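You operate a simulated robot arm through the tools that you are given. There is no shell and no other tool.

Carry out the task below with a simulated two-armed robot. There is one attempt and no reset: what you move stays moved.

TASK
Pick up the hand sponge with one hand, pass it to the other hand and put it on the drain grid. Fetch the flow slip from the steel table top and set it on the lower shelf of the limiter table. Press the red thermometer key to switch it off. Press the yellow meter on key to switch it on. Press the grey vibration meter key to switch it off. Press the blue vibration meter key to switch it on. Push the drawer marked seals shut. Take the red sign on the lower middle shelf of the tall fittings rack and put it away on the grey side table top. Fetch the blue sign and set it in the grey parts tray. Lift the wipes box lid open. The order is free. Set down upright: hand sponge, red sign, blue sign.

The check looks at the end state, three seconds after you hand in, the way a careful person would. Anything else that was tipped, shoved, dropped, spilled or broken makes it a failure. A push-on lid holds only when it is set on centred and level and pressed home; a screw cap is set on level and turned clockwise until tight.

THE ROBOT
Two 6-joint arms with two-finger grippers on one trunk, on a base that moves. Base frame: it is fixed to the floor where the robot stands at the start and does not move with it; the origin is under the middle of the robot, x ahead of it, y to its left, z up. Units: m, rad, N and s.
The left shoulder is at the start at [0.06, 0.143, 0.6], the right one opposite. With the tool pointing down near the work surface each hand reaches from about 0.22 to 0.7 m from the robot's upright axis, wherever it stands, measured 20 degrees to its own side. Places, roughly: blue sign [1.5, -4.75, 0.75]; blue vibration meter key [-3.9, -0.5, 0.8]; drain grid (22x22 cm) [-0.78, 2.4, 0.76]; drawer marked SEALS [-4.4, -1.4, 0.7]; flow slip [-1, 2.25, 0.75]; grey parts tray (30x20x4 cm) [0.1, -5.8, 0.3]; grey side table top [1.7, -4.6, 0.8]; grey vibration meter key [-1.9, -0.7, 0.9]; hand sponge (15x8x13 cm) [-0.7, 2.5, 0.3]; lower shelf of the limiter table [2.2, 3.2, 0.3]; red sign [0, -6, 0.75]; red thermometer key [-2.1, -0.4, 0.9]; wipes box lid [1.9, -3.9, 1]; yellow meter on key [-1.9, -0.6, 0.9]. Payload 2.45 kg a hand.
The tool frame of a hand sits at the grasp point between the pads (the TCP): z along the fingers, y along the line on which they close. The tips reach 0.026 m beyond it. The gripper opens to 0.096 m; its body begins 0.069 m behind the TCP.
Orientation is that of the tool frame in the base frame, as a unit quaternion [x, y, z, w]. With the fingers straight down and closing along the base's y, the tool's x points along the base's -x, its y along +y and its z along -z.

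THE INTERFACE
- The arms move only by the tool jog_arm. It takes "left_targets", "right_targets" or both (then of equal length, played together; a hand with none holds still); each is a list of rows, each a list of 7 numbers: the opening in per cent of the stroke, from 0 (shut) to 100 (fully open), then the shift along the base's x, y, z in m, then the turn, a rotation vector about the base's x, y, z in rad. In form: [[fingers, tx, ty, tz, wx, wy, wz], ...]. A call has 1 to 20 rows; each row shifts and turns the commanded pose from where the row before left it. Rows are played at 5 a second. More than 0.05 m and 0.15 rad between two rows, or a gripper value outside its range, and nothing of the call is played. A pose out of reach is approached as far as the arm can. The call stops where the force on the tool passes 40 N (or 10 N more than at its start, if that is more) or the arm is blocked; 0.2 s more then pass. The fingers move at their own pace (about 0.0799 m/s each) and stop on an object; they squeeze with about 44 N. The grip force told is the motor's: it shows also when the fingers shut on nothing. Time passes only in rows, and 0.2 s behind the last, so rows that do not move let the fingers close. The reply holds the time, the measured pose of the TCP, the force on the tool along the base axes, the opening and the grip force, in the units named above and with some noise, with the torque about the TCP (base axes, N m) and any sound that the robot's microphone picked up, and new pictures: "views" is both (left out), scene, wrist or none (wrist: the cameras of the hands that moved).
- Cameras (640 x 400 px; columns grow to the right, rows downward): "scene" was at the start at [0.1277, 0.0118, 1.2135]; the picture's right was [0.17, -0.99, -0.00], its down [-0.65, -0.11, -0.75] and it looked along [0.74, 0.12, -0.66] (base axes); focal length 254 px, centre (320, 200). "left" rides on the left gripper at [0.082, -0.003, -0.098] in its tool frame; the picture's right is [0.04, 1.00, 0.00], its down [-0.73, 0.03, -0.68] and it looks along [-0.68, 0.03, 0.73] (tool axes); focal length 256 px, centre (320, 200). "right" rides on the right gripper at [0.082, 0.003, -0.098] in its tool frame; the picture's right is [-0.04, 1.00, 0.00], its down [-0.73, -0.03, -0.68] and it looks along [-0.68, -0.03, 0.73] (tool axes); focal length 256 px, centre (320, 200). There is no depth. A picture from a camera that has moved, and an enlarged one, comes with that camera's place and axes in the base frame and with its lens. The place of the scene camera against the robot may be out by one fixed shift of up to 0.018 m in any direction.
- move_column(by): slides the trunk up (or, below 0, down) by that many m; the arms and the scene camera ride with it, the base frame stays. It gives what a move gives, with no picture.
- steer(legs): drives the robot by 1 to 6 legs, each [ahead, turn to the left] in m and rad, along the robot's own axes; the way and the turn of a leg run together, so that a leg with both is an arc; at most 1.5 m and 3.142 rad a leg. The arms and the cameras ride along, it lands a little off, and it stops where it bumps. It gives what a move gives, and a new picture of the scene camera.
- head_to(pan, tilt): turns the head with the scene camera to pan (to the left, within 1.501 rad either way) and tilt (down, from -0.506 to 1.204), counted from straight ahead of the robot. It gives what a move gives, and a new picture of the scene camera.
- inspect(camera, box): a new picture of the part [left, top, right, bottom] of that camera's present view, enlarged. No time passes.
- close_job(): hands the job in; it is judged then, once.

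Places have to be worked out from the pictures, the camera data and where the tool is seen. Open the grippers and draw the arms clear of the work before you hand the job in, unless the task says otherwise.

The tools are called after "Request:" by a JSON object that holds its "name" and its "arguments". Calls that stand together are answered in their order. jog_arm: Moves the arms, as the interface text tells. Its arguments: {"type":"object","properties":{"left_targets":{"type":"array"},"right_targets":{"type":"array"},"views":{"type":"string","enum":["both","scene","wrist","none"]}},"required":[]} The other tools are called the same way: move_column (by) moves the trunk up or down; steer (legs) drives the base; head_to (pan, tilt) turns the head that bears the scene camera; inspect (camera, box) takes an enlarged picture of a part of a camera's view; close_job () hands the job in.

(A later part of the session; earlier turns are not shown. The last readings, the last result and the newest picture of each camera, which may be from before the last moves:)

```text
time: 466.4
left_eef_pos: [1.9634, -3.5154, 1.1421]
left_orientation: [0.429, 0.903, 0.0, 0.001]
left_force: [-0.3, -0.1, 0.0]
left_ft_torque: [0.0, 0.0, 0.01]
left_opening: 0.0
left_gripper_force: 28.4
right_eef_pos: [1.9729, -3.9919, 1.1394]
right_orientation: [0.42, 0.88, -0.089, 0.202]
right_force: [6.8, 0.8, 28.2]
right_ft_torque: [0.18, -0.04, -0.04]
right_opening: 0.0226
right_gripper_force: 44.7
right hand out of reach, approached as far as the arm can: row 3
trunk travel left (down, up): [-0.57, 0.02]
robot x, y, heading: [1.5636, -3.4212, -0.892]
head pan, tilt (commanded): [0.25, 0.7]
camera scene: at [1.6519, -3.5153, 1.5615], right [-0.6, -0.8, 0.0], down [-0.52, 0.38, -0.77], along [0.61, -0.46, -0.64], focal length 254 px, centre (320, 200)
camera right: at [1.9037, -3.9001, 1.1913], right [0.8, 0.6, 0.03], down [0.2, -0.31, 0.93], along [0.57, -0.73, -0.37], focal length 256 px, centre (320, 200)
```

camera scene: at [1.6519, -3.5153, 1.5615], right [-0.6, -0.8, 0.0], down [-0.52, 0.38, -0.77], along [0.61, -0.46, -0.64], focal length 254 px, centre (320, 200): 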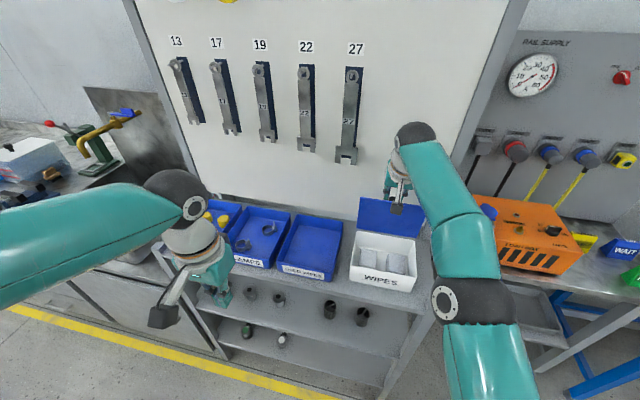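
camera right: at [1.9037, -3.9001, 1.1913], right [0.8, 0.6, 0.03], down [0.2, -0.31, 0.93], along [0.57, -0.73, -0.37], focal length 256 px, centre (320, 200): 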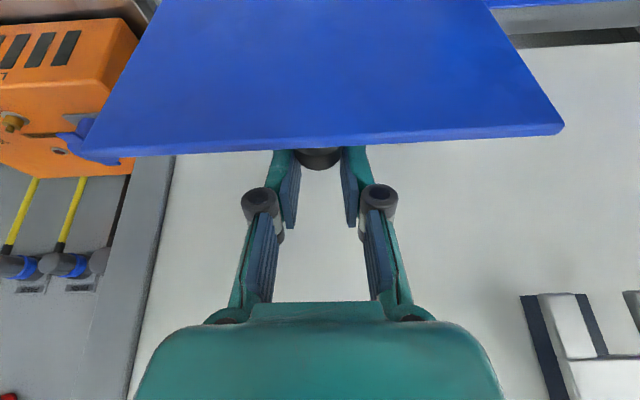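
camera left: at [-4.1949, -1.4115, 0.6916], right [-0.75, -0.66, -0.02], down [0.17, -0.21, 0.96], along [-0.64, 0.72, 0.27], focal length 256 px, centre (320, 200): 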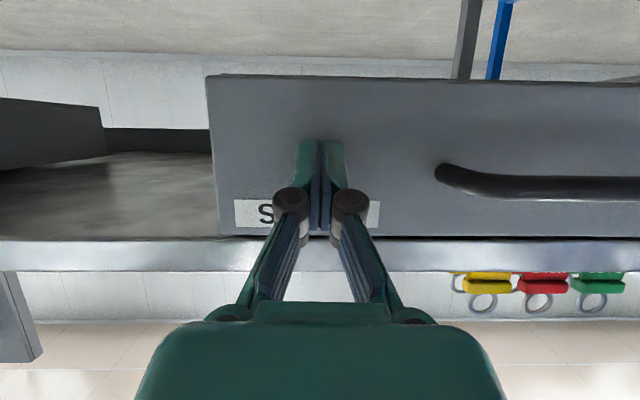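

The lid is near vertical, with some upward load. I'll relax upward a few mm and check.

Request:
{"name": "jog_arm", "arguments": {"right_targets": [[0, 0, 0, 0.005, 0, 0, 0], [0, 0, 0, 0, 0, 0, 0]], "views": "none"}}

Request:
{"name": "inspect", "arguments": {"camera": "scene", "box": [320, 120, 480, 300]}}

```text
time: 467.0
left_eef_pos: [1.9637, -3.5172, 1.1415]
left_orientation: [0.428, 0.904, 0.0, 0.001]
left_force: [-0.8, 0.7, 0.9]
left_ft_torque: [0.01, 0.0, -0.01]
left_opening: 0.0
left_gripper_force: 29.0
right_eef_pos: [1.9747, -3.991, 1.1388]
right_orientation: [0.42, 0.882, -0.088, 0.196]
right_force: [11.2, -3.1, 22.3]
right_ft_torque: [-0.58, -0.66, 0.0]
right_opening: 0.0226
right_gripper_force: 44.8
trunk travel left (down, up): [-0.57, 0.02]
robot x, y, heading: [1.5619, -3.4184, -0.887]
head pan, tilt (commanded): [0.25, 0.7]
```

```text
2.22 times, centred on (400, 210) of scene
camera zoom: at [1.6532, -3.5166, 1.5607], right [-0.6, -0.8, 0.0], down [-0.52, 0.39, -0.76], along [0.61, -0.46, -0.64], focal length 565 px, centre (142, 178)
```

zoom: 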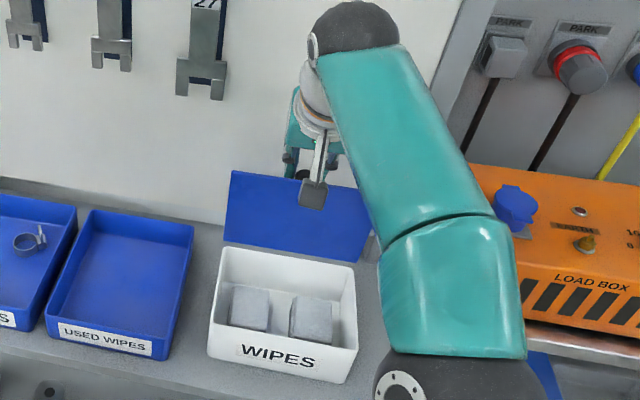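

The lid stands at about vertical. I'll open the fingers and withdraw along the tool axis, watching whether it stays open.

Request:
{"name": "jog_arm", "arguments": {"right_targets": [[30, 0, 0, 0, 0, 0, 0], [60, 0, 0, 0, 0, 0, 0], [60, 0, 0, 0, 0, 0, 0]], "views": "both"}}

```text
time: 467.8
left_eef_pos: [1.9636, -3.5178, 1.1423]
left_orientation: [0.43, 0.903, 0.0, 0.0]
left_force: [-0.1, 0.2, 0.3]
left_ft_torque: [0.01, 0.0, 0.01]
left_opening: 0.0
left_gripper_force: 28.9
right_eef_pos: [1.9723, -3.9922, 1.1357]
right_orientation: [0.42, 0.883, -0.088, 0.191]
right_force: [0.2, -0.8, 0.5]
right_ft_torque: [0.0, -0.01, 0.0]
right_opening: 0.0575
right_gripper_force: 0.1
trunk travel left (down, up): [-0.57, 0.02]
robot x, y, heading: [1.5638, -3.4169, -0.892]
head pan, tilt (commanded): [0.25, 0.7]
camera scene: at [1.653, -3.5185, 1.5605], right [-0.6, -0.8, 0.0], down [-0.52, 0.39, -0.76], along [0.61, -0.46, -0.64], focal length 254 px, centre (320, 200)
camera right: at [1.9035, -3.9016, 1.1901], right [0.8, 0.6, 0.02], down [0.22, -0.33, 0.92], along [0.56, -0.73, -0.39], focal length 256 px, centre (320, 200)
```

scene: 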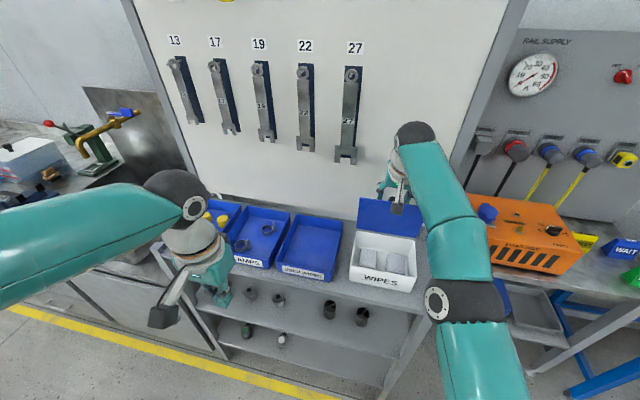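
right: 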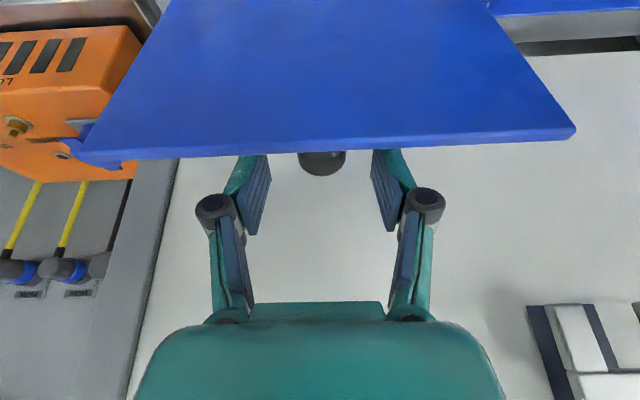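

The lid stays open by itself. Withdraw straight up, then back.

Request:
{"name": "jog_arm", "arguments": {"right_targets": [[60, 0, 0, 0.02, 0, 0, 0], [60, 0, 0, 0.04, 0, 0, 0], [60, 0, 0, 0.04, 0, 0, 0], [60, -0.02, 0.025, 0.02, 0, 0, 0], [60, -0.0275, 0.034, 0, 0, 0, 0], [60, -0.0275, 0.034, 0, 0, 0, 0], [60, -0.0275, 0.034, 0, 0, 0, 0]], "views": "scene"}}

Request:
{"name": "inspect", "arguments": {"camera": "scene", "box": [320, 150, 480, 300]}}

```text
time: 469.4
left_eef_pos: [1.9646, -3.5184, 1.1424]
left_orientation: [0.43, 0.903, 0.0, 0.0]
left_force: [0.3, 0.6, -0.2]
left_ft_torque: [-0.02, 0.04, -0.02]
left_opening: 0.0
left_gripper_force: 29.0
right_eef_pos: [1.9265, -3.9216, 1.2653]
right_orientation: [0.42, 0.883, -0.086, 0.192]
right_force: [-0.1, -0.3, 0.7]
right_ft_torque: [0.01, -0.01, -0.01]
right_opening: 0.0578
right_gripper_force: 0.1
right hand out of reach, approached as far as the arm can: row 1, 2, 3, 4, 5, 6, 7
trunk travel left (down, up): [-0.57, 0.02]
robot x, y, heading: [1.5631, -3.4185, -0.892]
head pan, tilt (commanded): [0.25, 0.7]
camera scene: at [1.6526, -3.5185, 1.5606], right [-0.6, -0.8, 0.0], down [-0.52, 0.39, -0.76], along [0.61, -0.46, -0.64], focal length 254 px, centre (320, 200)
```

scene: 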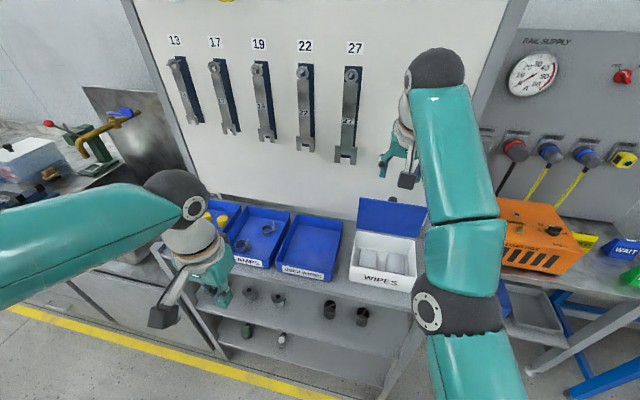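

```text
2.67 times, centred on (400, 225) of scene
camera zoom: at [1.6526, -3.5185, 1.5606], right [-0.6, -0.8, 0.0], down [-0.52, 0.39, -0.76], along [0.61, -0.46, -0.64], focal length 678 px, centre (107, 133)
```

zoom: 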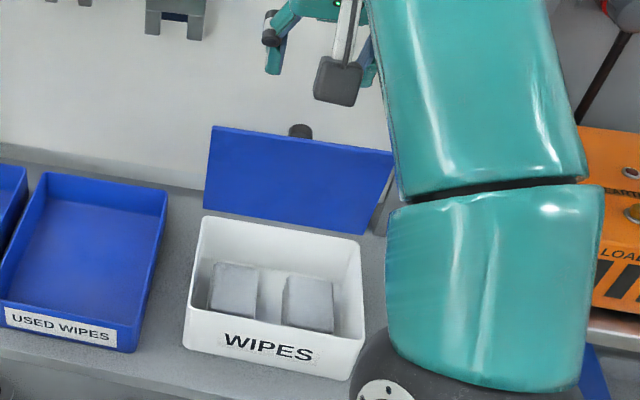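

The wipes lid stays open. Next the blue sign: retract the right arm to a compact vertical pose, then move along to the side table.

Request:
{"name": "jog_arm", "arguments": {"right_targets": [[60, -0.0275, 0.034, 0, 0, 0, 0], [60, -0.0275, 0.034, -0.01, 0.107, 0.0853, 0], [60, -0.0275, 0.034, -0.01, 0.107, 0.0853, 0], [60, -0.0275, 0.034, -0.01, 0.107, 0.0853, 0], [60, -0.0275, 0.034, -0.01, 0, 0, 0], [60, -0.0275, 0.034, -0.01, 0, 0, 0]], "views": "none"}}

Request:
{"name": "steer", "arguments": {"legs": [[-0.22, 0], [0, -0.6]]}}

Request:
{"name": "steer", "arguments": {"legs": [[0, -0.6], [0.85, 0]]}}

Request:
{"name": "steer", "arguments": {"legs": [[0, 0.6]]}}

Request:
{"name": "steer", "arguments": {"legs": [[0, 0.6]]}}

```text
time: 470.8
left_eef_pos: [1.9623, -3.5185, 1.1406]
left_orientation: [0.429, 0.903, 0.0, 0.001]
left_force: [-1.0, 0.0, 0.1]
left_ft_torque: [0.02, -0.02, 0.02]
left_opening: 0.0001
left_gripper_force: 28.1
right_eef_pos: [1.7848, -3.7483, 1.2205]
right_orientation: [0.432, 0.902, 0.002, 0.009]
right_force: [0.9, -0.4, -0.3]
right_ft_torque: [0.0, 0.04, 0.02]
right_opening: 0.0576
right_gripper_force: 0.1
right hand out of reach, approached as far as the arm can: row 1
trunk travel left (down, up): [-0.57, 0.02]
robot x, y, heading: [1.5639, -3.4168, -0.892]
head pan, tilt (commanded): [0.25, 0.7]
```

```text
time: 474.4
left_eef_pos: [1.6946, -3.5539, 1.1402]
left_orientation: [0.68, 0.733, -0.001, 0.0]
left_force: [0.1, -0.6, 0.2]
left_ft_torque: [0.01, -0.01, 0.0]
left_opening: 0.0002
left_gripper_force: 28.6
right_eef_pos: [1.419, -3.6416, 1.2197]
right_orientation: [0.682, 0.731, 0.0, 0.009]
right_force: [-0.4, 0.3, -0.4]
right_ft_torque: [0.01, 0.01, -0.01]
right_opening: 0.0576
right_gripper_force: 0.1
trunk travel left (down, up): [-0.57, 0.02]
robot x, y, heading: [1.4429, -3.2442, -1.51]
head pan, tilt (commanded): [0.25, 0.7]
camera scene: at [1.4561, -3.386, 1.5606], right [-0.95, -0.31, 0.0], down [-0.2, 0.61, -0.76], along [0.24, -0.73, -0.64], focal length 254 px, centre (320, 200)
```

scene: 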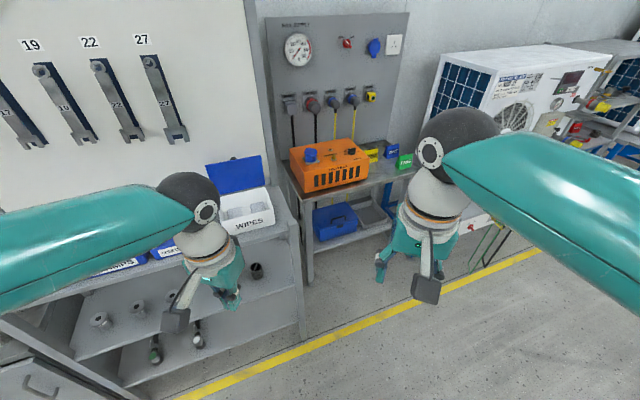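

```text
time: 480.7
left_eef_pos: [1.061, -4.3634, 1.1426]
left_orientation: [0.863, 0.505, 0.0, 0.0]
left_force: [0.3, 0.6, -0.5]
left_ft_torque: [-0.01, 0.0, -0.01]
left_opening: 0.0
left_gripper_force: 28.0
right_eef_pos: [0.7819, -4.2814, 1.2191]
right_orientation: [0.864, 0.503, -0.003, 0.008]
right_force: [-0.2, 0.5, 0.6]
right_ft_torque: [0.0, -0.03, -0.04]
right_opening: 0.0575
right_gripper_force: 0.0
trunk travel left (down, up): [-0.57, 0.02]
robot x, y, heading: [1.0203, -3.9604, -2.092]
head pan, tilt (commanded): [0.25, 0.7]
camera scene: at [0.9521, -4.0989, 1.5605], right [-0.96, 0.27, 0.0], down [0.17, 0.62, -0.76], along [-0.2, -0.74, -0.64], focal length 254 px, centre (320, 200)
```

scene: 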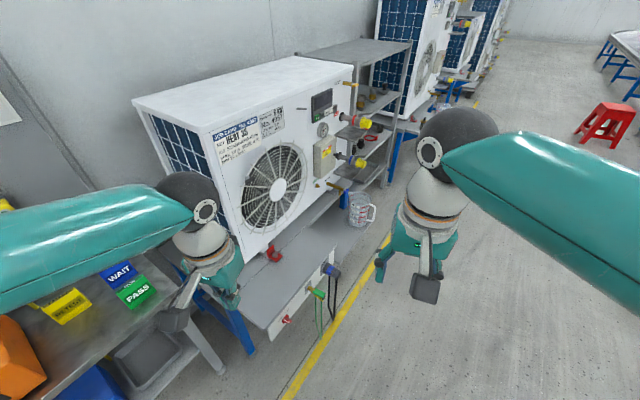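

```text
time: 483.0
left_eef_pos: [1.2827, -4.2704, 1.141]
left_orientation: [0.674, 0.739, 0.0, 0.0]
left_force: [-0.5, -0.7, 1.0]
left_ft_torque: [0.0, -0.01, -0.03]
left_opening: 0.0001
left_gripper_force: 28.2
right_eef_pos: [1.0066, -4.3626, 1.2208]
right_orientation: [0.676, 0.737, -0.001, 0.009]
right_force: [-0.6, 0.1, -0.8]
right_ft_torque: [0.09, 0.02, -0.02]
right_opening: 0.0575
right_gripper_force: 0.1
trunk travel left (down, up): [-0.57, 0.02]
robot x, y, heading: [1.0045, -3.9639, -1.488]
head pan, tilt (commanded): [0.25, 0.7]
camera scene: at [1.0194, -4.1076, 1.5606], right [-0.94, -0.33, 0.0], down [-0.21, 0.61, -0.76], along [0.25, -0.72, -0.64], focal length 254 px, centre (320, 200)
```

scene: 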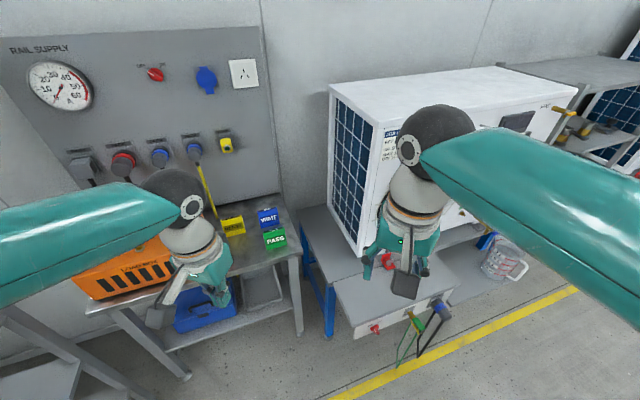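

```text
time: 485.2
left_eef_pos: [1.4052, -4.0586, 1.1428]
left_orientation: [0.424, 0.906, 0.0, -0.001]
left_force: [0.2, -0.4, -0.6]
left_ft_torque: [-0.01, 0.02, -0.01]
left_opening: 0.0002
left_gripper_force: 28.7
right_eef_pos: [1.2307, -4.2894, 1.2221]
right_orientation: [0.426, 0.905, 0.001, 0.008]
right_force: [0.6, 0.8, 0.3]
right_ft_torque: [-0.03, 0.0, -0.03]
right_opening: 0.0575
right_gripper_force: 0.1
trunk travel left (down, up): [-0.57, 0.02]
robot x, y, heading: [0.9872, -3.977, -0.889]
head pan, tilt (commanded): [0.25, 0.7]
camera scene: at [1.0767, -4.0778, 1.5606], right [-0.6, -0.8, 0.0], down [-0.52, 0.38, -0.76], along [0.61, -0.46, -0.64], focal length 254 px, centre (320, 200)
```

scene: 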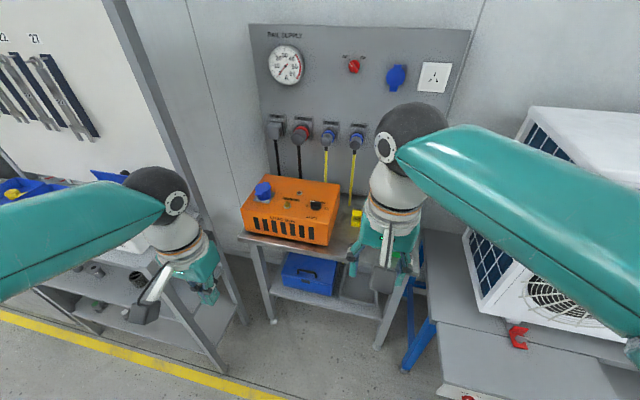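

The blue WAIT sign is behind the green PASS sign on the side table's right end. I'll edge in diagonally (keeping clear of the test station's front panel on the right).

Request:
{"name": "steer", "arguments": {"legs": [[0, 0.2], [0.33, 0], [0, -0.2]]}}

Request:
{"name": "inspect", "arguments": {"camera": "right", "box": [0, 0, 640, 400]}}

```text
time: 489.1
left_eef_pos: [1.6653, -4.2716, 1.1445]
left_orientation: [0.425, 0.905, 0.0, 0.0]
left_force: [-0.3, 0.1, 0.1]
left_ft_torque: [0.01, -0.03, 0.02]
left_opening: 0.0
left_gripper_force: 28.6
right_eef_pos: [1.4887, -4.5031, 1.2221]
right_orientation: [0.427, 0.904, 0.003, 0.009]
right_force: [0.0, 0.6, -0.1]
right_ft_torque: [-0.04, 0.0, -0.01]
right_opening: 0.0576
right_gripper_force: 0.0
trunk travel left (down, up): [-0.57, 0.02]
robot x, y, heading: [1.2519, -4.1843, -0.889]
head pan, tilt (commanded): [0.25, 0.7]
camera scene: at [1.3426, -4.2852, 1.5607], right [-0.6, -0.8, 0.0], down [-0.52, 0.38, -0.77], along [0.61, -0.46, -0.64], focal length 254 px, centre (320, 200)
```

scene: 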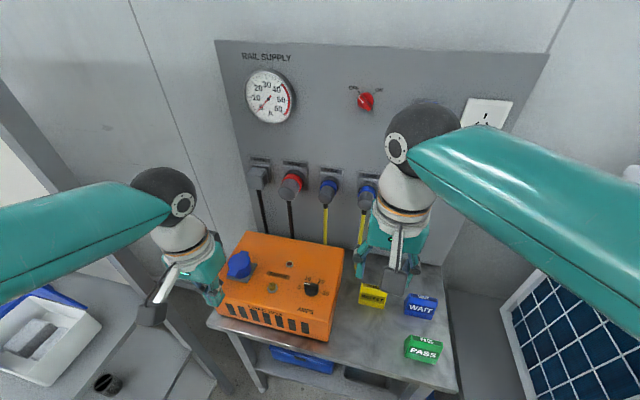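

```text
1.00 times, centred on (320, 200) of right (not enlarged: the box is as wide or as high as the picture)
camera zoom: at [1.4387, -4.4391, 1.3173], right [0.8, 0.6, 0.01], down [0.43, -0.58, 0.69], along [0.42, -0.54, -0.73], focal length 256 px, centre (320, 200)
```

zoom: 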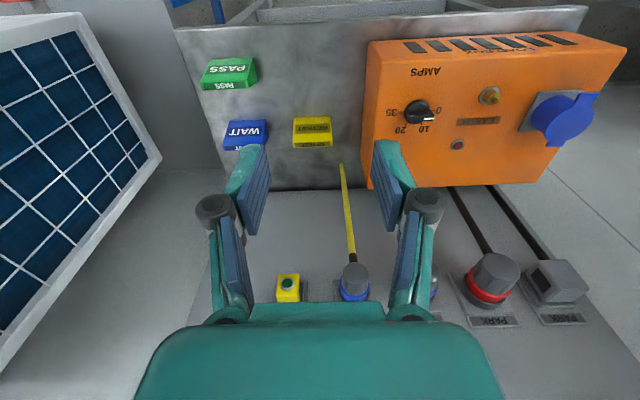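

Zooming the wrist view on the three signs to understand their shape.

Request:
{"name": "inspect", "arguments": {"camera": "right", "box": [180, 40, 356, 150]}}

Request:
{"name": "inspect", "arguments": {"camera": "scene", "box": [340, 260, 484, 380]}}

```text
3.64 times, centred on (268, 95) of right
camera zoom: at [1.4387, -4.4391, 1.3173], right [0.8, 0.6, 0.01], down [0.43, -0.58, 0.69], along [0.42, -0.54, -0.73], focal length 931 px, centre (509, 582)
```

zoom: 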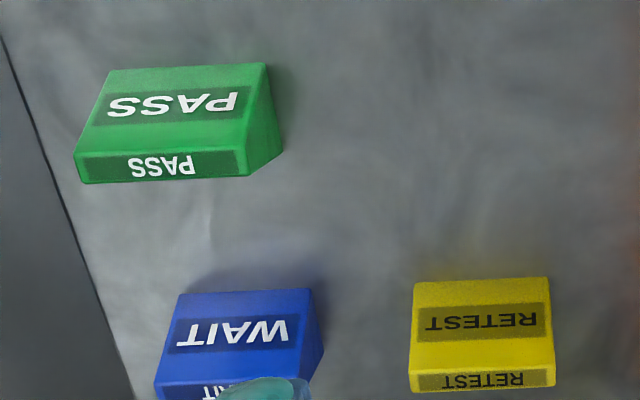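

```text
3.33 times, centred on (412, 320) of scene
camera zoom: at [1.3426, -4.2852, 1.5607], right [-0.6, -0.8, 0.0], down [-0.52, 0.38, -0.77], along [0.61, -0.46, -0.64], focal length 847 px, centre (13, -200)
```

zoom: 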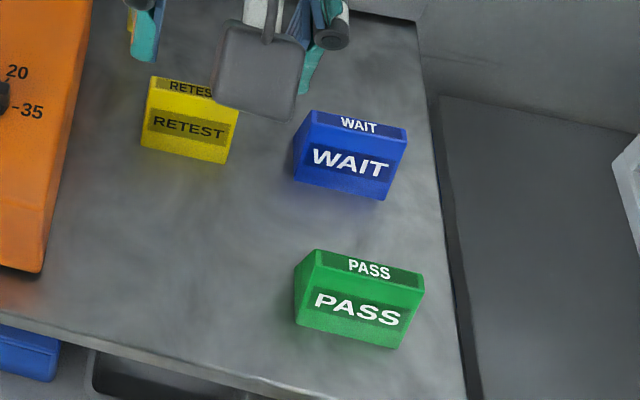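

The signs are wedge blocks about 8 cm wide. I'll lower the right hand toward the blue one for a precise view.

Request:
{"name": "jog_arm", "arguments": {"right_targets": [[100, -0.0138, -0.0274, -0.034, 0, 0, 0], [100, -0.0138, -0.0274, -0.034, 0, 0, 0], [100, -0.0138, -0.0274, -0.034, 0, 0, 0], [100, -0.0138, -0.0274, -0.034, 0, 0, 0], [100, -0.0138, -0.0274, -0.034, 0, 0, 0]], "views": "wrist"}}

```text
time: 490.2
left_eef_pos: [1.6648, -4.2733, 1.1446]
left_orientation: [0.425, 0.905, 0.0, 0.0]
left_force: [-0.1, -0.6, 0.3]
left_ft_torque: [0.02, -0.01, 0.04]
left_opening: 0.0
left_gripper_force: 27.8
right_eef_pos: [1.4196, -4.6415, 1.0533]
right_orientation: [0.427, 0.904, 0.003, 0.008]
right_force: [0.0, -0.1, 0.8]
right_ft_torque: [0.04, -0.02, 0.03]
right_opening: 0.096
right_gripper_force: 0.0
trunk travel left (down, up): [-0.57, 0.02]
robot x, y, heading: [1.2519, -4.1848, -0.887]
head pan, tilt (commanded): [0.25, 0.7]
camera right: at [1.3698, -4.5768, 1.1484], right [0.8, 0.6, 0.01], down [0.43, -0.58, 0.69], along [0.42, -0.54, -0.73], focal length 256 px, centre (320, 200)
```

right: 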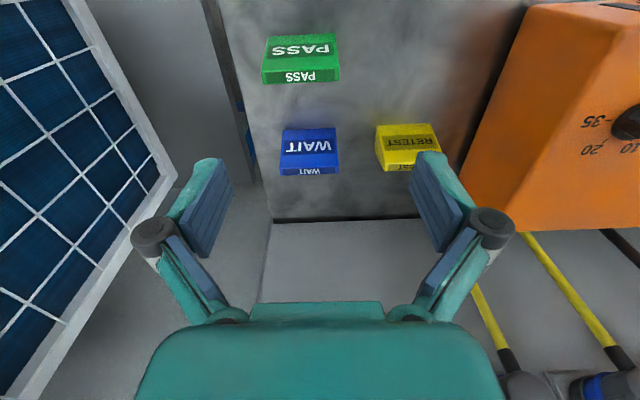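

Table z≈0.80; blue sign: 7.9 cm wide, centre ≈(1.487,-4.751), width axis 0.64 rad. Move over it, align, and come down to z≈0.9.

Request:
{"name": "jog_arm", "arguments": {"right_targets": [[100, 0.0225, -0.0365, -0.02, 0, 0, -0.016], [100, 0.0225, -0.0365, -0.02, 0, 0, -0.016], [100, 0.0224, -0.0365, -0.02, 0, 0, -0.016], [100, 0, 0, -0.045, 0, 0, 0], [100, 0, 0, -0.045, 0, 0, 0]], "views": "wrist"}}

```text
time: 491.4
left_eef_pos: [1.6653, -4.2739, 1.1433]
left_orientation: [0.425, 0.905, 0.0, -0.001]
left_force: [-0.1, 0.3, -0.3]
left_ft_torque: [0.02, -0.01, 0.0]
left_opening: 0.0
left_gripper_force: 28.6
right_eef_pos: [1.4883, -4.7528, 0.9]
right_orientation: [0.451, 0.893, 0.002, 0.007]
right_force: [-0.1, -0.3, 0.5]
right_ft_torque: [0.04, 0.03, -0.01]
right_opening: 0.0957
right_gripper_force: 0.1
trunk travel left (down, up): [-0.57, 0.02]
robot x, y, heading: [1.2512, -4.1838, -0.888]
head pan, tilt (commanded): [0.25, 0.7]
camera right: at [1.4426, -4.6849, 0.9962], right [0.83, 0.56, 0.01], down [0.4, -0.6, 0.69], along [0.39, -0.56, -0.73], focal length 256 px, centre (320, 200)
```

right: 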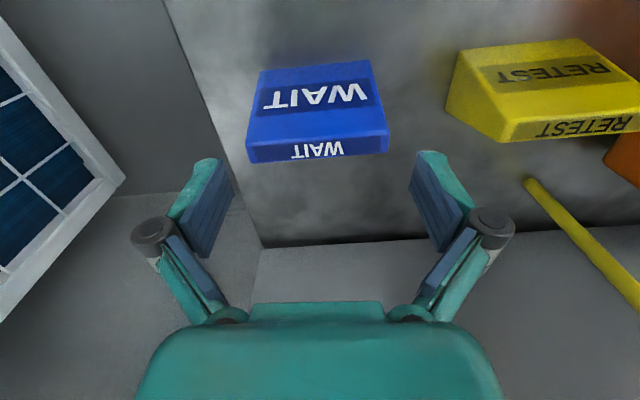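

Sign is ~7 cm tall, angle ≈0.70 rad; the yellow sign is close on one side. Yaw +0.07, slightly narrower opening, and descend.

Request:
{"name": "jog_arm", "arguments": {"right_targets": [[92, -0.002, 0.0, 0, 0, 0, 0.07], [92, 0, 0, -0.03, 0, 0, 0]], "views": "wrist"}}

```text
time: 492.1
left_eef_pos: [1.6656, -4.273, 1.1434]
left_orientation: [0.425, 0.905, 0.0, 0.0]
left_force: [-0.1, -0.4, -0.2]
left_ft_torque: [0.0, 0.02, 0.01]
left_opening: 0.0003
left_gripper_force: 28.7
right_eef_pos: [1.4869, -4.7523, 0.8697]
right_orientation: [0.418, 0.909, 0.002, 0.007]
right_force: [0.2, -0.6, -0.4]
right_ft_torque: [0.04, 0.04, -0.01]
right_opening: 0.0883
right_gripper_force: 0.1
trunk travel left (down, up): [-0.57, 0.02]
robot x, y, heading: [1.2537, -4.184, -0.887]
head pan, tilt (commanded): [0.25, 0.7]
camera right: at [1.4351, -4.6883, 0.9657], right [0.78, 0.62, 0.01], down [0.44, -0.57, 0.69], along [0.43, -0.53, -0.73], focal length 256 px, centre (320, 200)
```

right: 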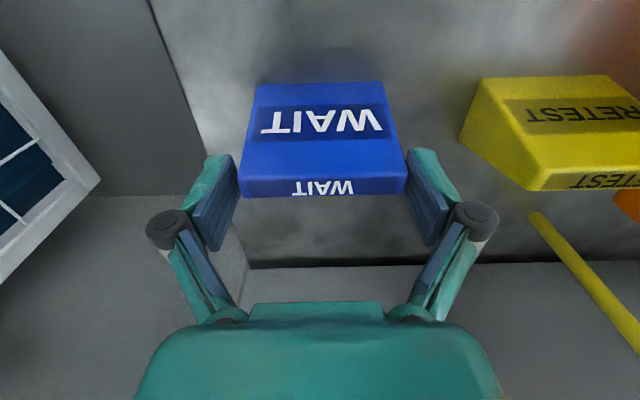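

Well aligned and centred. Descend the last 3.5 cm carefully.

Request:
{"name": "jog_arm", "arguments": {"right_targets": [[94, 0, 0, -0.012, 0, 0, 0], [94, 0, 0, -0.012, 0, 0, 0], [94, 0, 0, -0.01, 0, 0, 0]], "views": "wrist"}}

```text
time: 492.9
left_eef_pos: [1.6654, -4.2731, 1.1438]
left_orientation: [0.425, 0.905, 0.001, 0.0]
left_force: [0.4, -1.2, -0.1]
left_ft_torque: [0.0, 0.01, -0.02]
left_opening: 0.0
left_gripper_force: 28.6
right_eef_pos: [1.4863, -4.7511, 0.8372]
right_orientation: [0.418, 0.909, 0.002, 0.008]
right_force: [-0.1, 0.1, 0.8]
right_ft_torque: [0.03, 0.02, -0.01]
right_opening: 0.0901
right_gripper_force: 0.0
trunk travel left (down, up): [-0.57, 0.02]
robot x, y, heading: [1.2526, -4.1865, -0.887]
head pan, tilt (commanded): [0.25, 0.7]
camera right: at [1.4359, -4.6869, 0.9327], right [0.78, 0.62, 0.01], down [0.44, -0.57, 0.69], along [0.43, -0.53, -0.73], focal length 256 px, centre (320, 200)
```

right: 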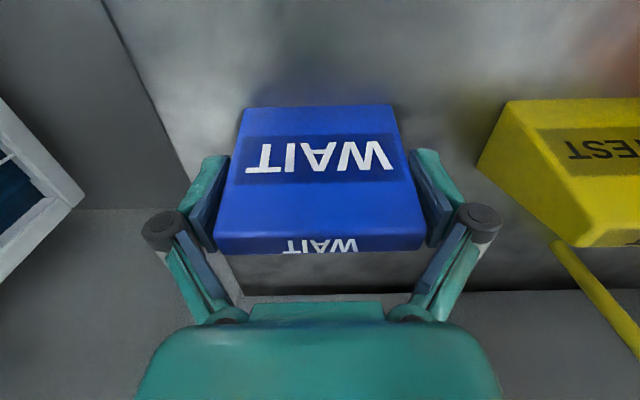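

The sign is between the fingers. Closing.

Request:
{"name": "jog_arm", "arguments": {"right_targets": [[60, 0, 0, 0, 0, 0, 0], [40, 0, 0, 0, 0, 0, 0], [40, 0, 0, 0, 0, 0, 0]], "views": "none"}}

Request:
{"name": "jog_arm", "arguments": {"right_targets": [[40, 0, 0, 0.02, 0, 0, 0], [40, 0, 0, 0.04, 0, 0, 0], [40, 0, 0, 0.045, 0, 0, 0]], "views": "both"}}

```text
time: 493.6
left_eef_pos: [1.6647, -4.2728, 1.1441]
left_orientation: [0.425, 0.905, 0.0, 0.0]
left_force: [0.4, 0.4, 0.6]
left_ft_torque: [0.03, 0.01, 0.0]
left_opening: 0.0002
left_gripper_force: 28.2
right_eef_pos: [1.4863, -4.7506, 0.8372]
right_orientation: [0.418, 0.908, 0.002, 0.008]
right_force: [0.3, 0.3, 2.7]
right_ft_torque: [0.07, 0.09, -0.04]
right_opening: 0.0792
right_gripper_force: 44.1
trunk travel left (down, up): [-0.57, 0.02]
robot x, y, heading: [1.2498, -4.1839, -0.892]
head pan, tilt (commanded): [0.25, 0.7]
```

```text
time: 494.4
left_eef_pos: [1.6641, -4.2735, 1.1446]
left_orientation: [0.424, 0.906, 0.0, 0.0]
left_force: [0.0, 0.1, 0.2]
left_ft_torque: [-0.01, 0.0, 0.02]
left_opening: 0.0
left_gripper_force: 28.8
right_eef_pos: [1.4849, -4.7496, 0.9439]
right_orientation: [0.417, 0.909, 0.001, 0.009]
right_force: [-0.6, -0.8, -0.3]
right_ft_torque: [-0.04, -0.02, -0.03]
right_opening: 0.079
right_gripper_force: 43.9
trunk travel left (down, up): [-0.57, 0.02]
robot x, y, heading: [1.2549, -4.1849, -0.887]
head pan, tilt (commanded): [0.25, 0.7]
camera scene: at [1.3429, -4.2846, 1.5606], right [-0.6, -0.8, 0.0], down [-0.52, 0.38, -0.77], along [0.61, -0.46, -0.64], focal length 254 px, centre (320, 200)
camera right: at [1.4336, -4.6861, 1.04], right [0.78, 0.62, 0.01], down [0.44, -0.57, 0.69], along [0.43, -0.53, -0.73], focal length 256 px, centre (320, 200)
```

scene: 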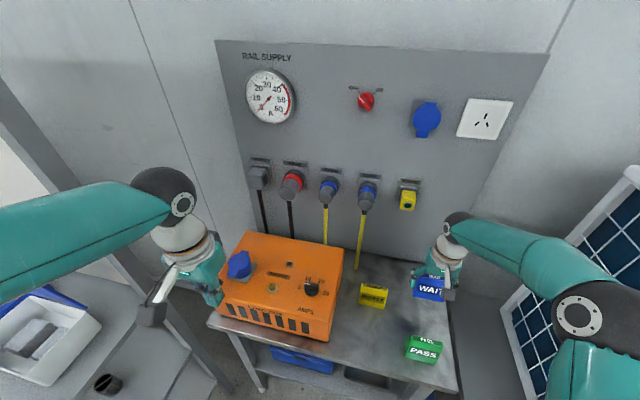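
right: 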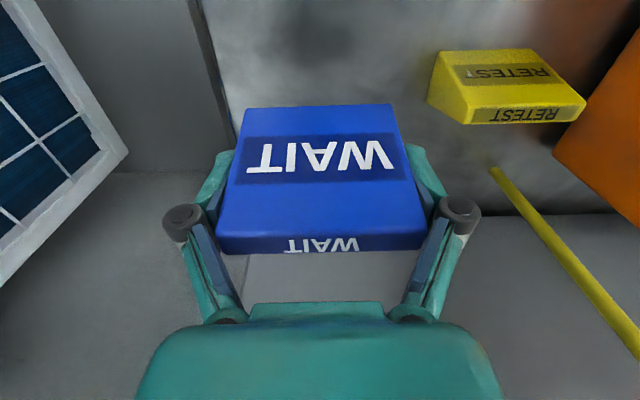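

Blue sign lifted level. Raise, retract, and back out.

Request:
{"name": "jog_arm", "arguments": {"right_targets": [[40, 0, 0, 0.045, 0, 0, 0], [40, 0, 0, 0.045, 0, 0, 0], [40, -0.028, 0.0345, 0.01, 0, 0, 0], [40, -0.028, 0.0345, 0, 0, 0, 0], [40, -0.028, 0.0345, 0, 0, 0, 0], [40, -0.028, 0.0345, 0, 0, 0, 0], [40, -0.028, 0.0345, 0, 0, 0, 0]], "views": "none"}}

Request:
{"name": "steer", "arguments": {"legs": [[-0.55, 0], [0, -0.6]]}}

Request:
{"name": "steer", "arguments": {"legs": [[0, -0.6]]}}

Request:
{"name": "head_to", "arguments": {"pan": 0.3, "tilt": 0.4}}

```text
time: 496.1
left_eef_pos: [1.6636, -4.2714, 1.144]
left_orientation: [0.425, 0.905, 0.0, 0.0]
left_force: [-0.5, -0.8, 0.7]
left_ft_torque: [0.01, -0.03, 0.01]
left_opening: 0.0
left_gripper_force: 28.6
right_eef_pos: [1.3447, -4.5778, 1.0433]
right_orientation: [0.419, 0.908, 0.002, 0.008]
right_force: [-0.1, 0.6, -1.0]
right_ft_torque: [-0.02, -0.04, 0.01]
right_opening: 0.0789
right_gripper_force: 43.5
trunk travel left (down, up): [-0.57, 0.02]
robot x, y, heading: [1.2526, -4.1821, -0.886]
head pan, tilt (commanded): [0.25, 0.7]
```

```text
time: 501.1
left_eef_pos: [1.1908, -4.0543, 1.1438]
left_orientation: [0.672, 0.741, 0.0, 0.0]
left_force: [-0.1, -0.1, -0.1]
left_ft_torque: [0.03, 0.0, 0.01]
left_opening: 0.0
left_gripper_force: 27.9
right_eef_pos: [0.757, -4.129, 1.0423]
right_orientation: [0.667, 0.745, -0.001, 0.009]
right_force: [-0.5, 0.2, -0.5]
right_ft_torque: [-0.02, -0.03, -0.01]
right_opening: 0.0792
right_gripper_force: 44.4
trunk travel left (down, up): [-0.57, 0.02]
robot x, y, heading: [0.9178, -3.7466, -1.492]
head pan, tilt (commanded): [0.25, 0.7]
camera scene: at [0.9341, -3.8921, 1.5606], right [-0.95, -0.33, 0.0], down [-0.21, 0.61, -0.76], along [0.25, -0.72, -0.64], focal length 254 px, centre (320, 200)
```

scene: 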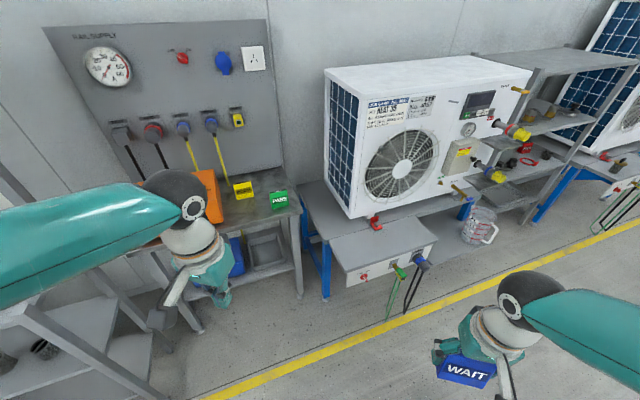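

```text
time: 503.4
left_eef_pos: [0.9731, -4.1582, 1.1437]
left_orientation: [0.859, 0.512, 0.001, 0.0]
left_force: [0.4, 0.7, 0.3]
left_ft_torque: [0.03, -0.02, 0.0]
left_opening: 0.0
left_gripper_force: 28.6
right_eef_pos: [0.5718, -3.9782, 1.0437]
right_orientation: [0.855, 0.519, -0.002, 0.008]
right_force: [0.8, -0.3, -0.4]
right_ft_torque: [0.0, -0.01, 0.01]
right_opening: 0.0789
right_gripper_force: 44.3
trunk travel left (down, up): [-0.57, 0.02]
robot x, y, heading: [0.9295, -3.7608, -2.078]
head pan, tilt (commanded): [0.25, 0.7]
camera scene: at [0.8646, -3.8981, 1.5606], right [-0.97, 0.26, 0.0], down [0.17, 0.62, -0.76], along [-0.2, -0.74, -0.64], focal length 254 px, centre (320, 200)
```

scene: 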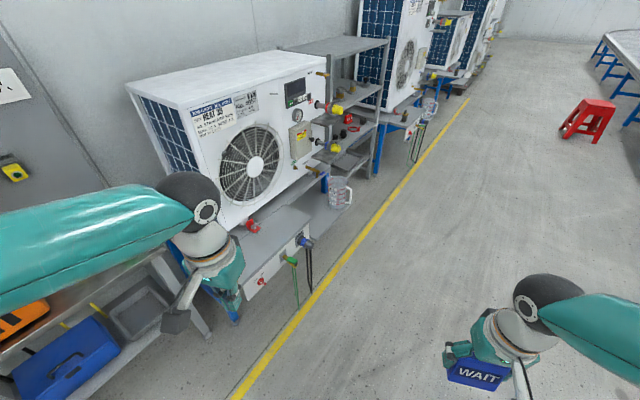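

```text
time: 504.1
left_eef_pos: [0.9747, -4.1581, 1.1431]
left_orientation: [0.859, 0.512, 0.001, 0.0]
left_force: [0.2, 0.4, -0.8]
left_ft_torque: [0.0, 0.01, -0.02]
left_opening: 0.0
left_gripper_force: 28.6
right_eef_pos: [0.5726, -3.9787, 1.0441]
right_orientation: [0.855, 0.519, -0.003, 0.007]
right_force: [-0.6, 0.0, -1.6]
right_ft_torque: [-0.01, 0.01, 0.0]
right_opening: 0.0791
right_gripper_force: 44.1
trunk travel left (down, up): [-0.57, 0.02]
robot x, y, heading: [0.9338, -3.7586, -2.081]
head pan, tilt (commanded): [0.3, 0.4]
camera scene: at [0.8683, -3.907, 1.5874], right [-0.98, 0.21, 0.0], down [0.08, 0.38, -0.92], along [-0.19, -0.9, -0.39], focal length 254 px, centre (320, 200)
```

scene: 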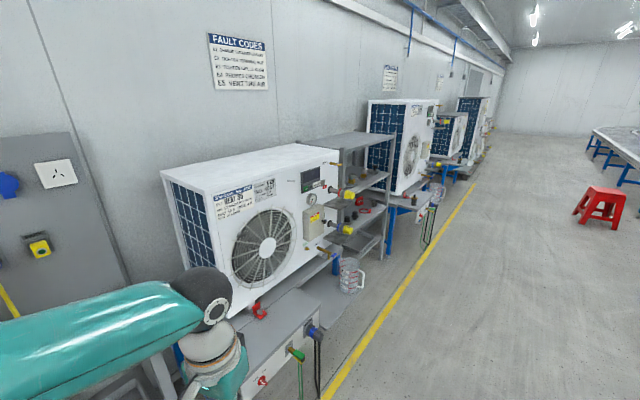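

The fittings rack is right after the first test unit. Driving along the aisle to it.

Request:
{"name": "steer", "arguments": {"legs": [[0, -0.38], [1.5, 0], [0.4, 0]]}}

Request:
{"name": "steer", "arguments": {"legs": [[0, 0.6]]}}

Request:
{"name": "steer", "arguments": {"legs": [[0, 0.6]]}}

Request:
{"name": "head_to", "arguments": {"pan": 0.3, "tilt": 0.5}}

```text
time: 515.2
left_eef_pos: [-0.6555, -5.3753, 1.1455]
left_orientation: [0.937, 0.349, 0.0, 0.0]
left_force: [-0.4, -0.9, -1.1]
left_ft_torque: [0.01, -0.03, -0.02]
left_opening: 0.0
left_gripper_force: 28.3
right_eef_pos: [-0.9668, -5.0635, 1.0428]
right_orientation: [0.935, 0.355, -0.004, 0.007]
right_force: [-0.7, 0.8, -0.1]
right_ft_torque: [0.02, -0.06, 0.02]
right_opening: 0.0791
right_gripper_force: 44.2
trunk travel left (down, up): [-0.57, 0.02]
robot x, y, heading: [-0.5536, -4.9885, -2.444]
head pan, tilt (commanded): [0.3, 0.4]
camera scene: at [-0.6645, -5.1096, 1.5873], right [-0.84, 0.54, 0.0], down [0.21, 0.33, -0.92], along [-0.5, -0.77, -0.39], focal length 254 px, centre (320, 200)
```

scene: 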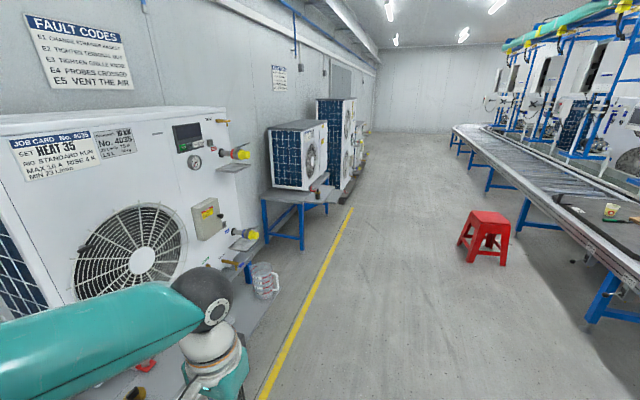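

```text
time: 517.5
left_eef_pos: [-0.417, -5.3653, 1.1433]
left_orientation: [0.792, 0.611, 0.001, 0.0]
left_force: [-0.7, 0.4, -0.6]
left_ft_torque: [0.03, 0.01, 0.0]
left_opening: 0.0
left_gripper_force: 28.8
right_eef_pos: [-0.8507, -5.2861, 1.0436]
right_orientation: [0.787, 0.617, -0.001, 0.008]
right_force: [-0.5, 0.2, -1.9]
right_ft_torque: [-0.03, -0.01, 0.01]
right_opening: 0.0789
right_gripper_force: 43.7
trunk travel left (down, up): [-0.57, 0.02]
robot x, y, heading: [-0.5666, -4.9867, -1.837]
head pan, tilt (commanded): [0.3, 0.4]
camera scene: at [-0.5956, -5.1375, 1.5874], right [-1.0, -0.03, 0.0], down [-0.01, 0.39, -0.92], along [0.03, -0.92, -0.39], focal length 254 px, centre (320, 200)
```

scene: 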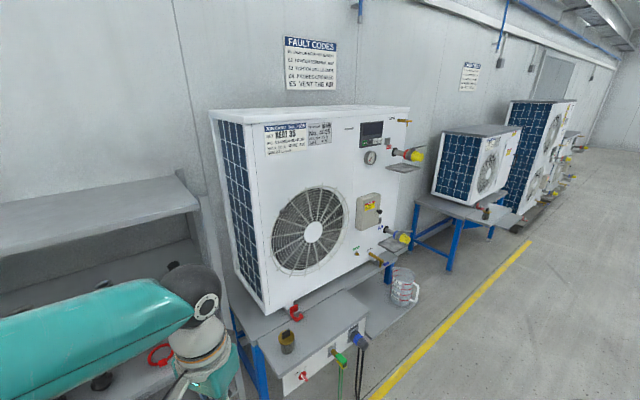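

```text
time: 519.7
left_eef_pos: [-0.2266, -5.216, 1.1452]
left_orientation: [0.575, 0.818, 0.001, -0.001]
left_force: [0.2, -0.1, -0.4]
left_ft_torque: [-0.02, -0.02, 0.02]
left_opening: 0.0004
left_gripper_force: 28.7
right_eef_pos: [-0.6302, -5.3952, 1.0453]
right_orientation: [0.569, 0.822, 0.0, 0.008]
right_force: [0.4, 0.6, -1.2]
right_ft_torque: [-0.03, -0.02, 0.0]
right_opening: 0.0785
right_gripper_force: 44.1
trunk travel left (down, up): [-0.57, 0.02]
robot x, y, heading: [-0.578, -4.9894, -1.232]
head pan, tilt (commanded): [0.3, 0.4]
camera scene: at [-0.5237, -5.1272, 1.5875], right [-0.81, -0.59, 0.0], down [-0.23, 0.31, -0.92], along [0.55, -0.74, -0.39], focal length 254 px, centre (320, 200)
```

scene: 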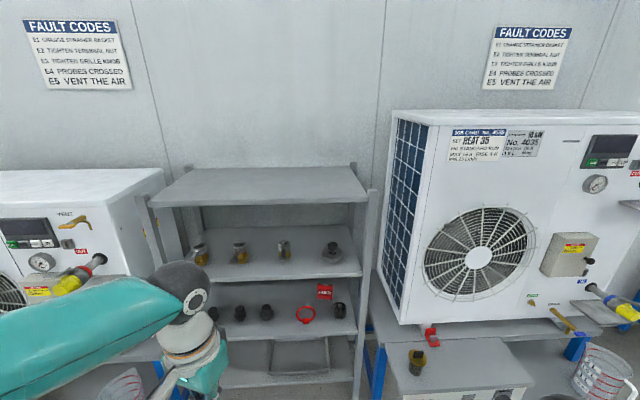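

```text
time: 520.4
left_eef_pos: [-0.2266, -5.2179, 1.145]
left_orientation: [0.576, 0.818, 0.001, -0.001]
left_force: [-0.6, -0.8, -0.1]
left_ft_torque: [0.0, 0.01, 0.01]
left_opening: 0.0
left_gripper_force: 28.6
right_eef_pos: [-0.6296, -5.3967, 1.0456]
right_orientation: [0.57, 0.822, 0.002, 0.009]
right_force: [-0.6, 0.9, -0.9]
right_ft_torque: [0.03, 0.01, 0.02]
right_opening: 0.079
right_gripper_force: 43.8
trunk travel left (down, up): [-0.57, 0.02]
robot x, y, heading: [-0.5809, -4.9938, -1.236]
head pan, tilt (commanded): [0.3, 0.499]
camera scene: at [-0.5243, -5.1258, 1.5783], right [-0.81, -0.59, 0.0], down [-0.28, 0.39, -0.88], along [0.52, -0.71, -0.48], focal length 254 px, centre (320, 200)
```

scene: 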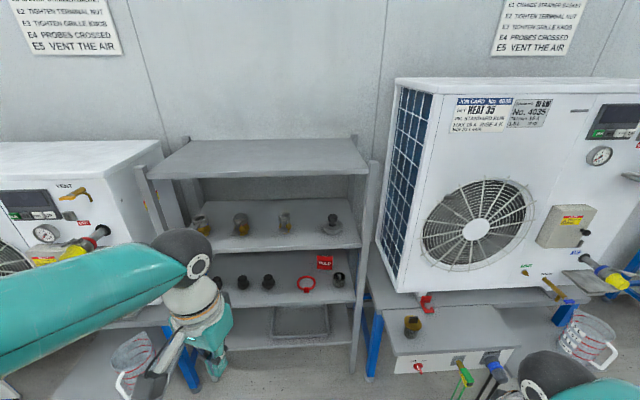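

The rack is in front: the red sign is on the lower middle shelf, the grey tray on the bottom shelf. Zooming in.

Request:
{"name": "inspect", "arguments": {"camera": "scene", "box": [180, 230, 388, 360]}}

```text
3.08 times, centred on (284, 295) of scene
camera zoom: at [-0.5243, -5.1258, 1.5783], right [-0.81, -0.59, 0.0], down [-0.28, 0.39, -0.88], along [0.52, -0.71, -0.48], focal length 782 px, centre (431, -92)
```

zoom: 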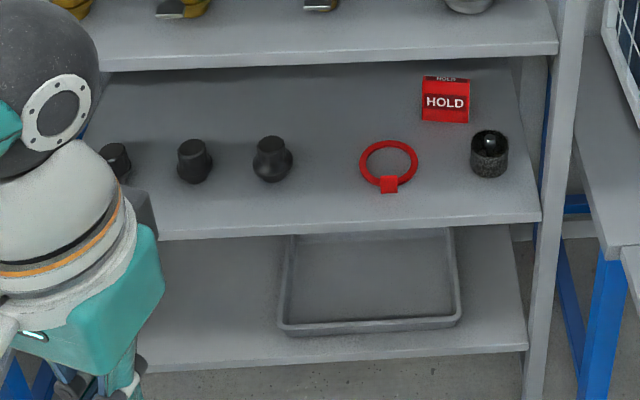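

The tray sits fully under the lower middle shelf, so I need exact heights. I'll face the rack squarely, move closer, and lower the trunk.

Request:
{"name": "steer", "arguments": {"legs": [[0, 0.5], [0.3, 0], [0, -0.16]]}}

Request:
{"name": "move_column", "arguments": {"by": -0.3}}

Request:
{"name": "head_to", "arguments": {"pan": 0, "tilt": 0.6}}

```text
time: 524.7
left_eef_pos: [0.05, -5.2919, 1.1466]
left_orientation: [0.431, 0.902, 0.001, -0.001]
left_force: [0.4, -0.5, 0.1]
left_ft_torque: [0.0, -0.01, 0.0]
left_opening: 0.0
left_gripper_force: 28.4
right_eef_pos: [-0.2711, -5.5944, 1.0454]
right_orientation: [0.424, 0.906, 0.002, 0.007]
right_force: [0.0, -0.2, -0.6]
right_ft_torque: [-0.01, 0.01, 0.01]
right_opening: 0.0789
right_gripper_force: 44.4
trunk travel left (down, up): [-0.57, 0.02]
robot x, y, heading: [-0.3531, -5.1975, -0.904]
head pan, tilt (commanded): [0.3, 0.499]
camera scene: at [-0.2584, -5.2969, 1.5784], right [-0.57, -0.82, 0.0], down [-0.39, 0.27, -0.88], along [0.72, -0.5, -0.48], focal length 254 px, centre (320, 200)
```

scene: 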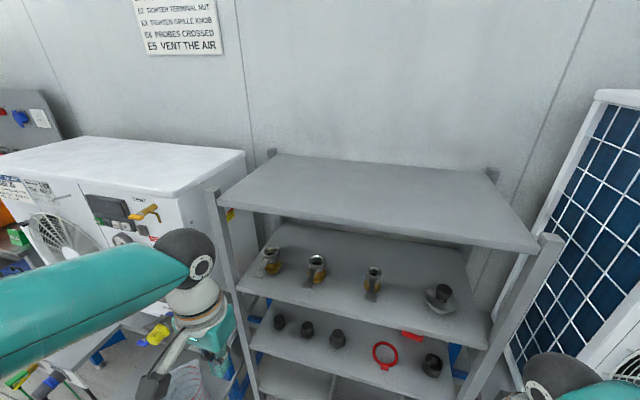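

```text
time: 527.7
left_eef_pos: [0.0505, -5.293, 0.8472]
left_orientation: [0.431, 0.902, 0.0, 0.0]
left_force: [-0.2, -0.7, 0.3]
left_ft_torque: [0.0, 0.0, 0.0]
left_opening: 0.0
left_gripper_force: 28.8
right_eef_pos: [-0.2723, -5.5956, 0.7451]
right_orientation: [0.424, 0.906, 0.002, 0.007]
right_force: [-0.1, 0.0, -1.2]
right_ft_torque: [0.01, 0.02, -0.01]
right_opening: 0.079
right_gripper_force: 43.9
trunk travel left (down, up): [-0.27, 0.32]
robot x, y, heading: [-0.3547, -5.1936, -0.905]
head pan, tilt (commanded): [0.3, 0.499]
```

```text
time: 528.5
left_eef_pos: [0.0508, -5.2938, 0.847]
left_orientation: [0.431, 0.902, 0.0, 0.0]
left_force: [0.5, 0.3, -0.5]
left_ft_torque: [0.0, -0.01, 0.03]
left_opening: 0.0001
left_gripper_force: 28.5
right_eef_pos: [-0.2709, -5.5956, 0.746]
right_orientation: [0.424, 0.906, 0.002, 0.007]
right_force: [0.6, 0.2, -0.9]
right_ft_torque: [0.01, 0.01, 0.02]
right_opening: 0.0791
right_gripper_force: 44.0
trunk travel left (down, up): [-0.27, 0.32]
robot x, y, heading: [-0.3505, -5.1998, -0.902]
head pan, tilt (commanded): [0.0, 0.6]
camera scene: at [-0.2781, -5.3152, 1.2692], right [-0.78, -0.62, 0.0], down [-0.35, 0.44, -0.82], along [0.51, -0.65, -0.57], focal length 254 px, centre (320, 200)
```

scene: 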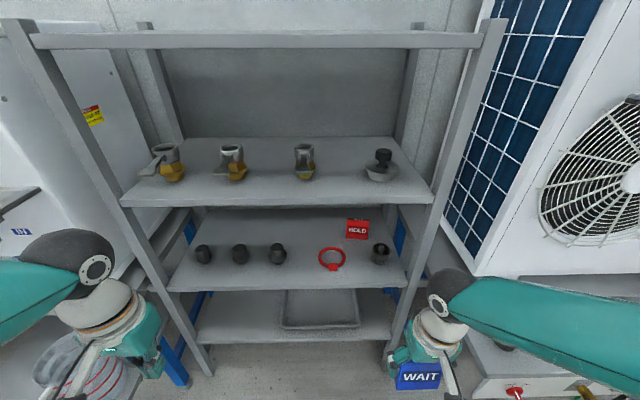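

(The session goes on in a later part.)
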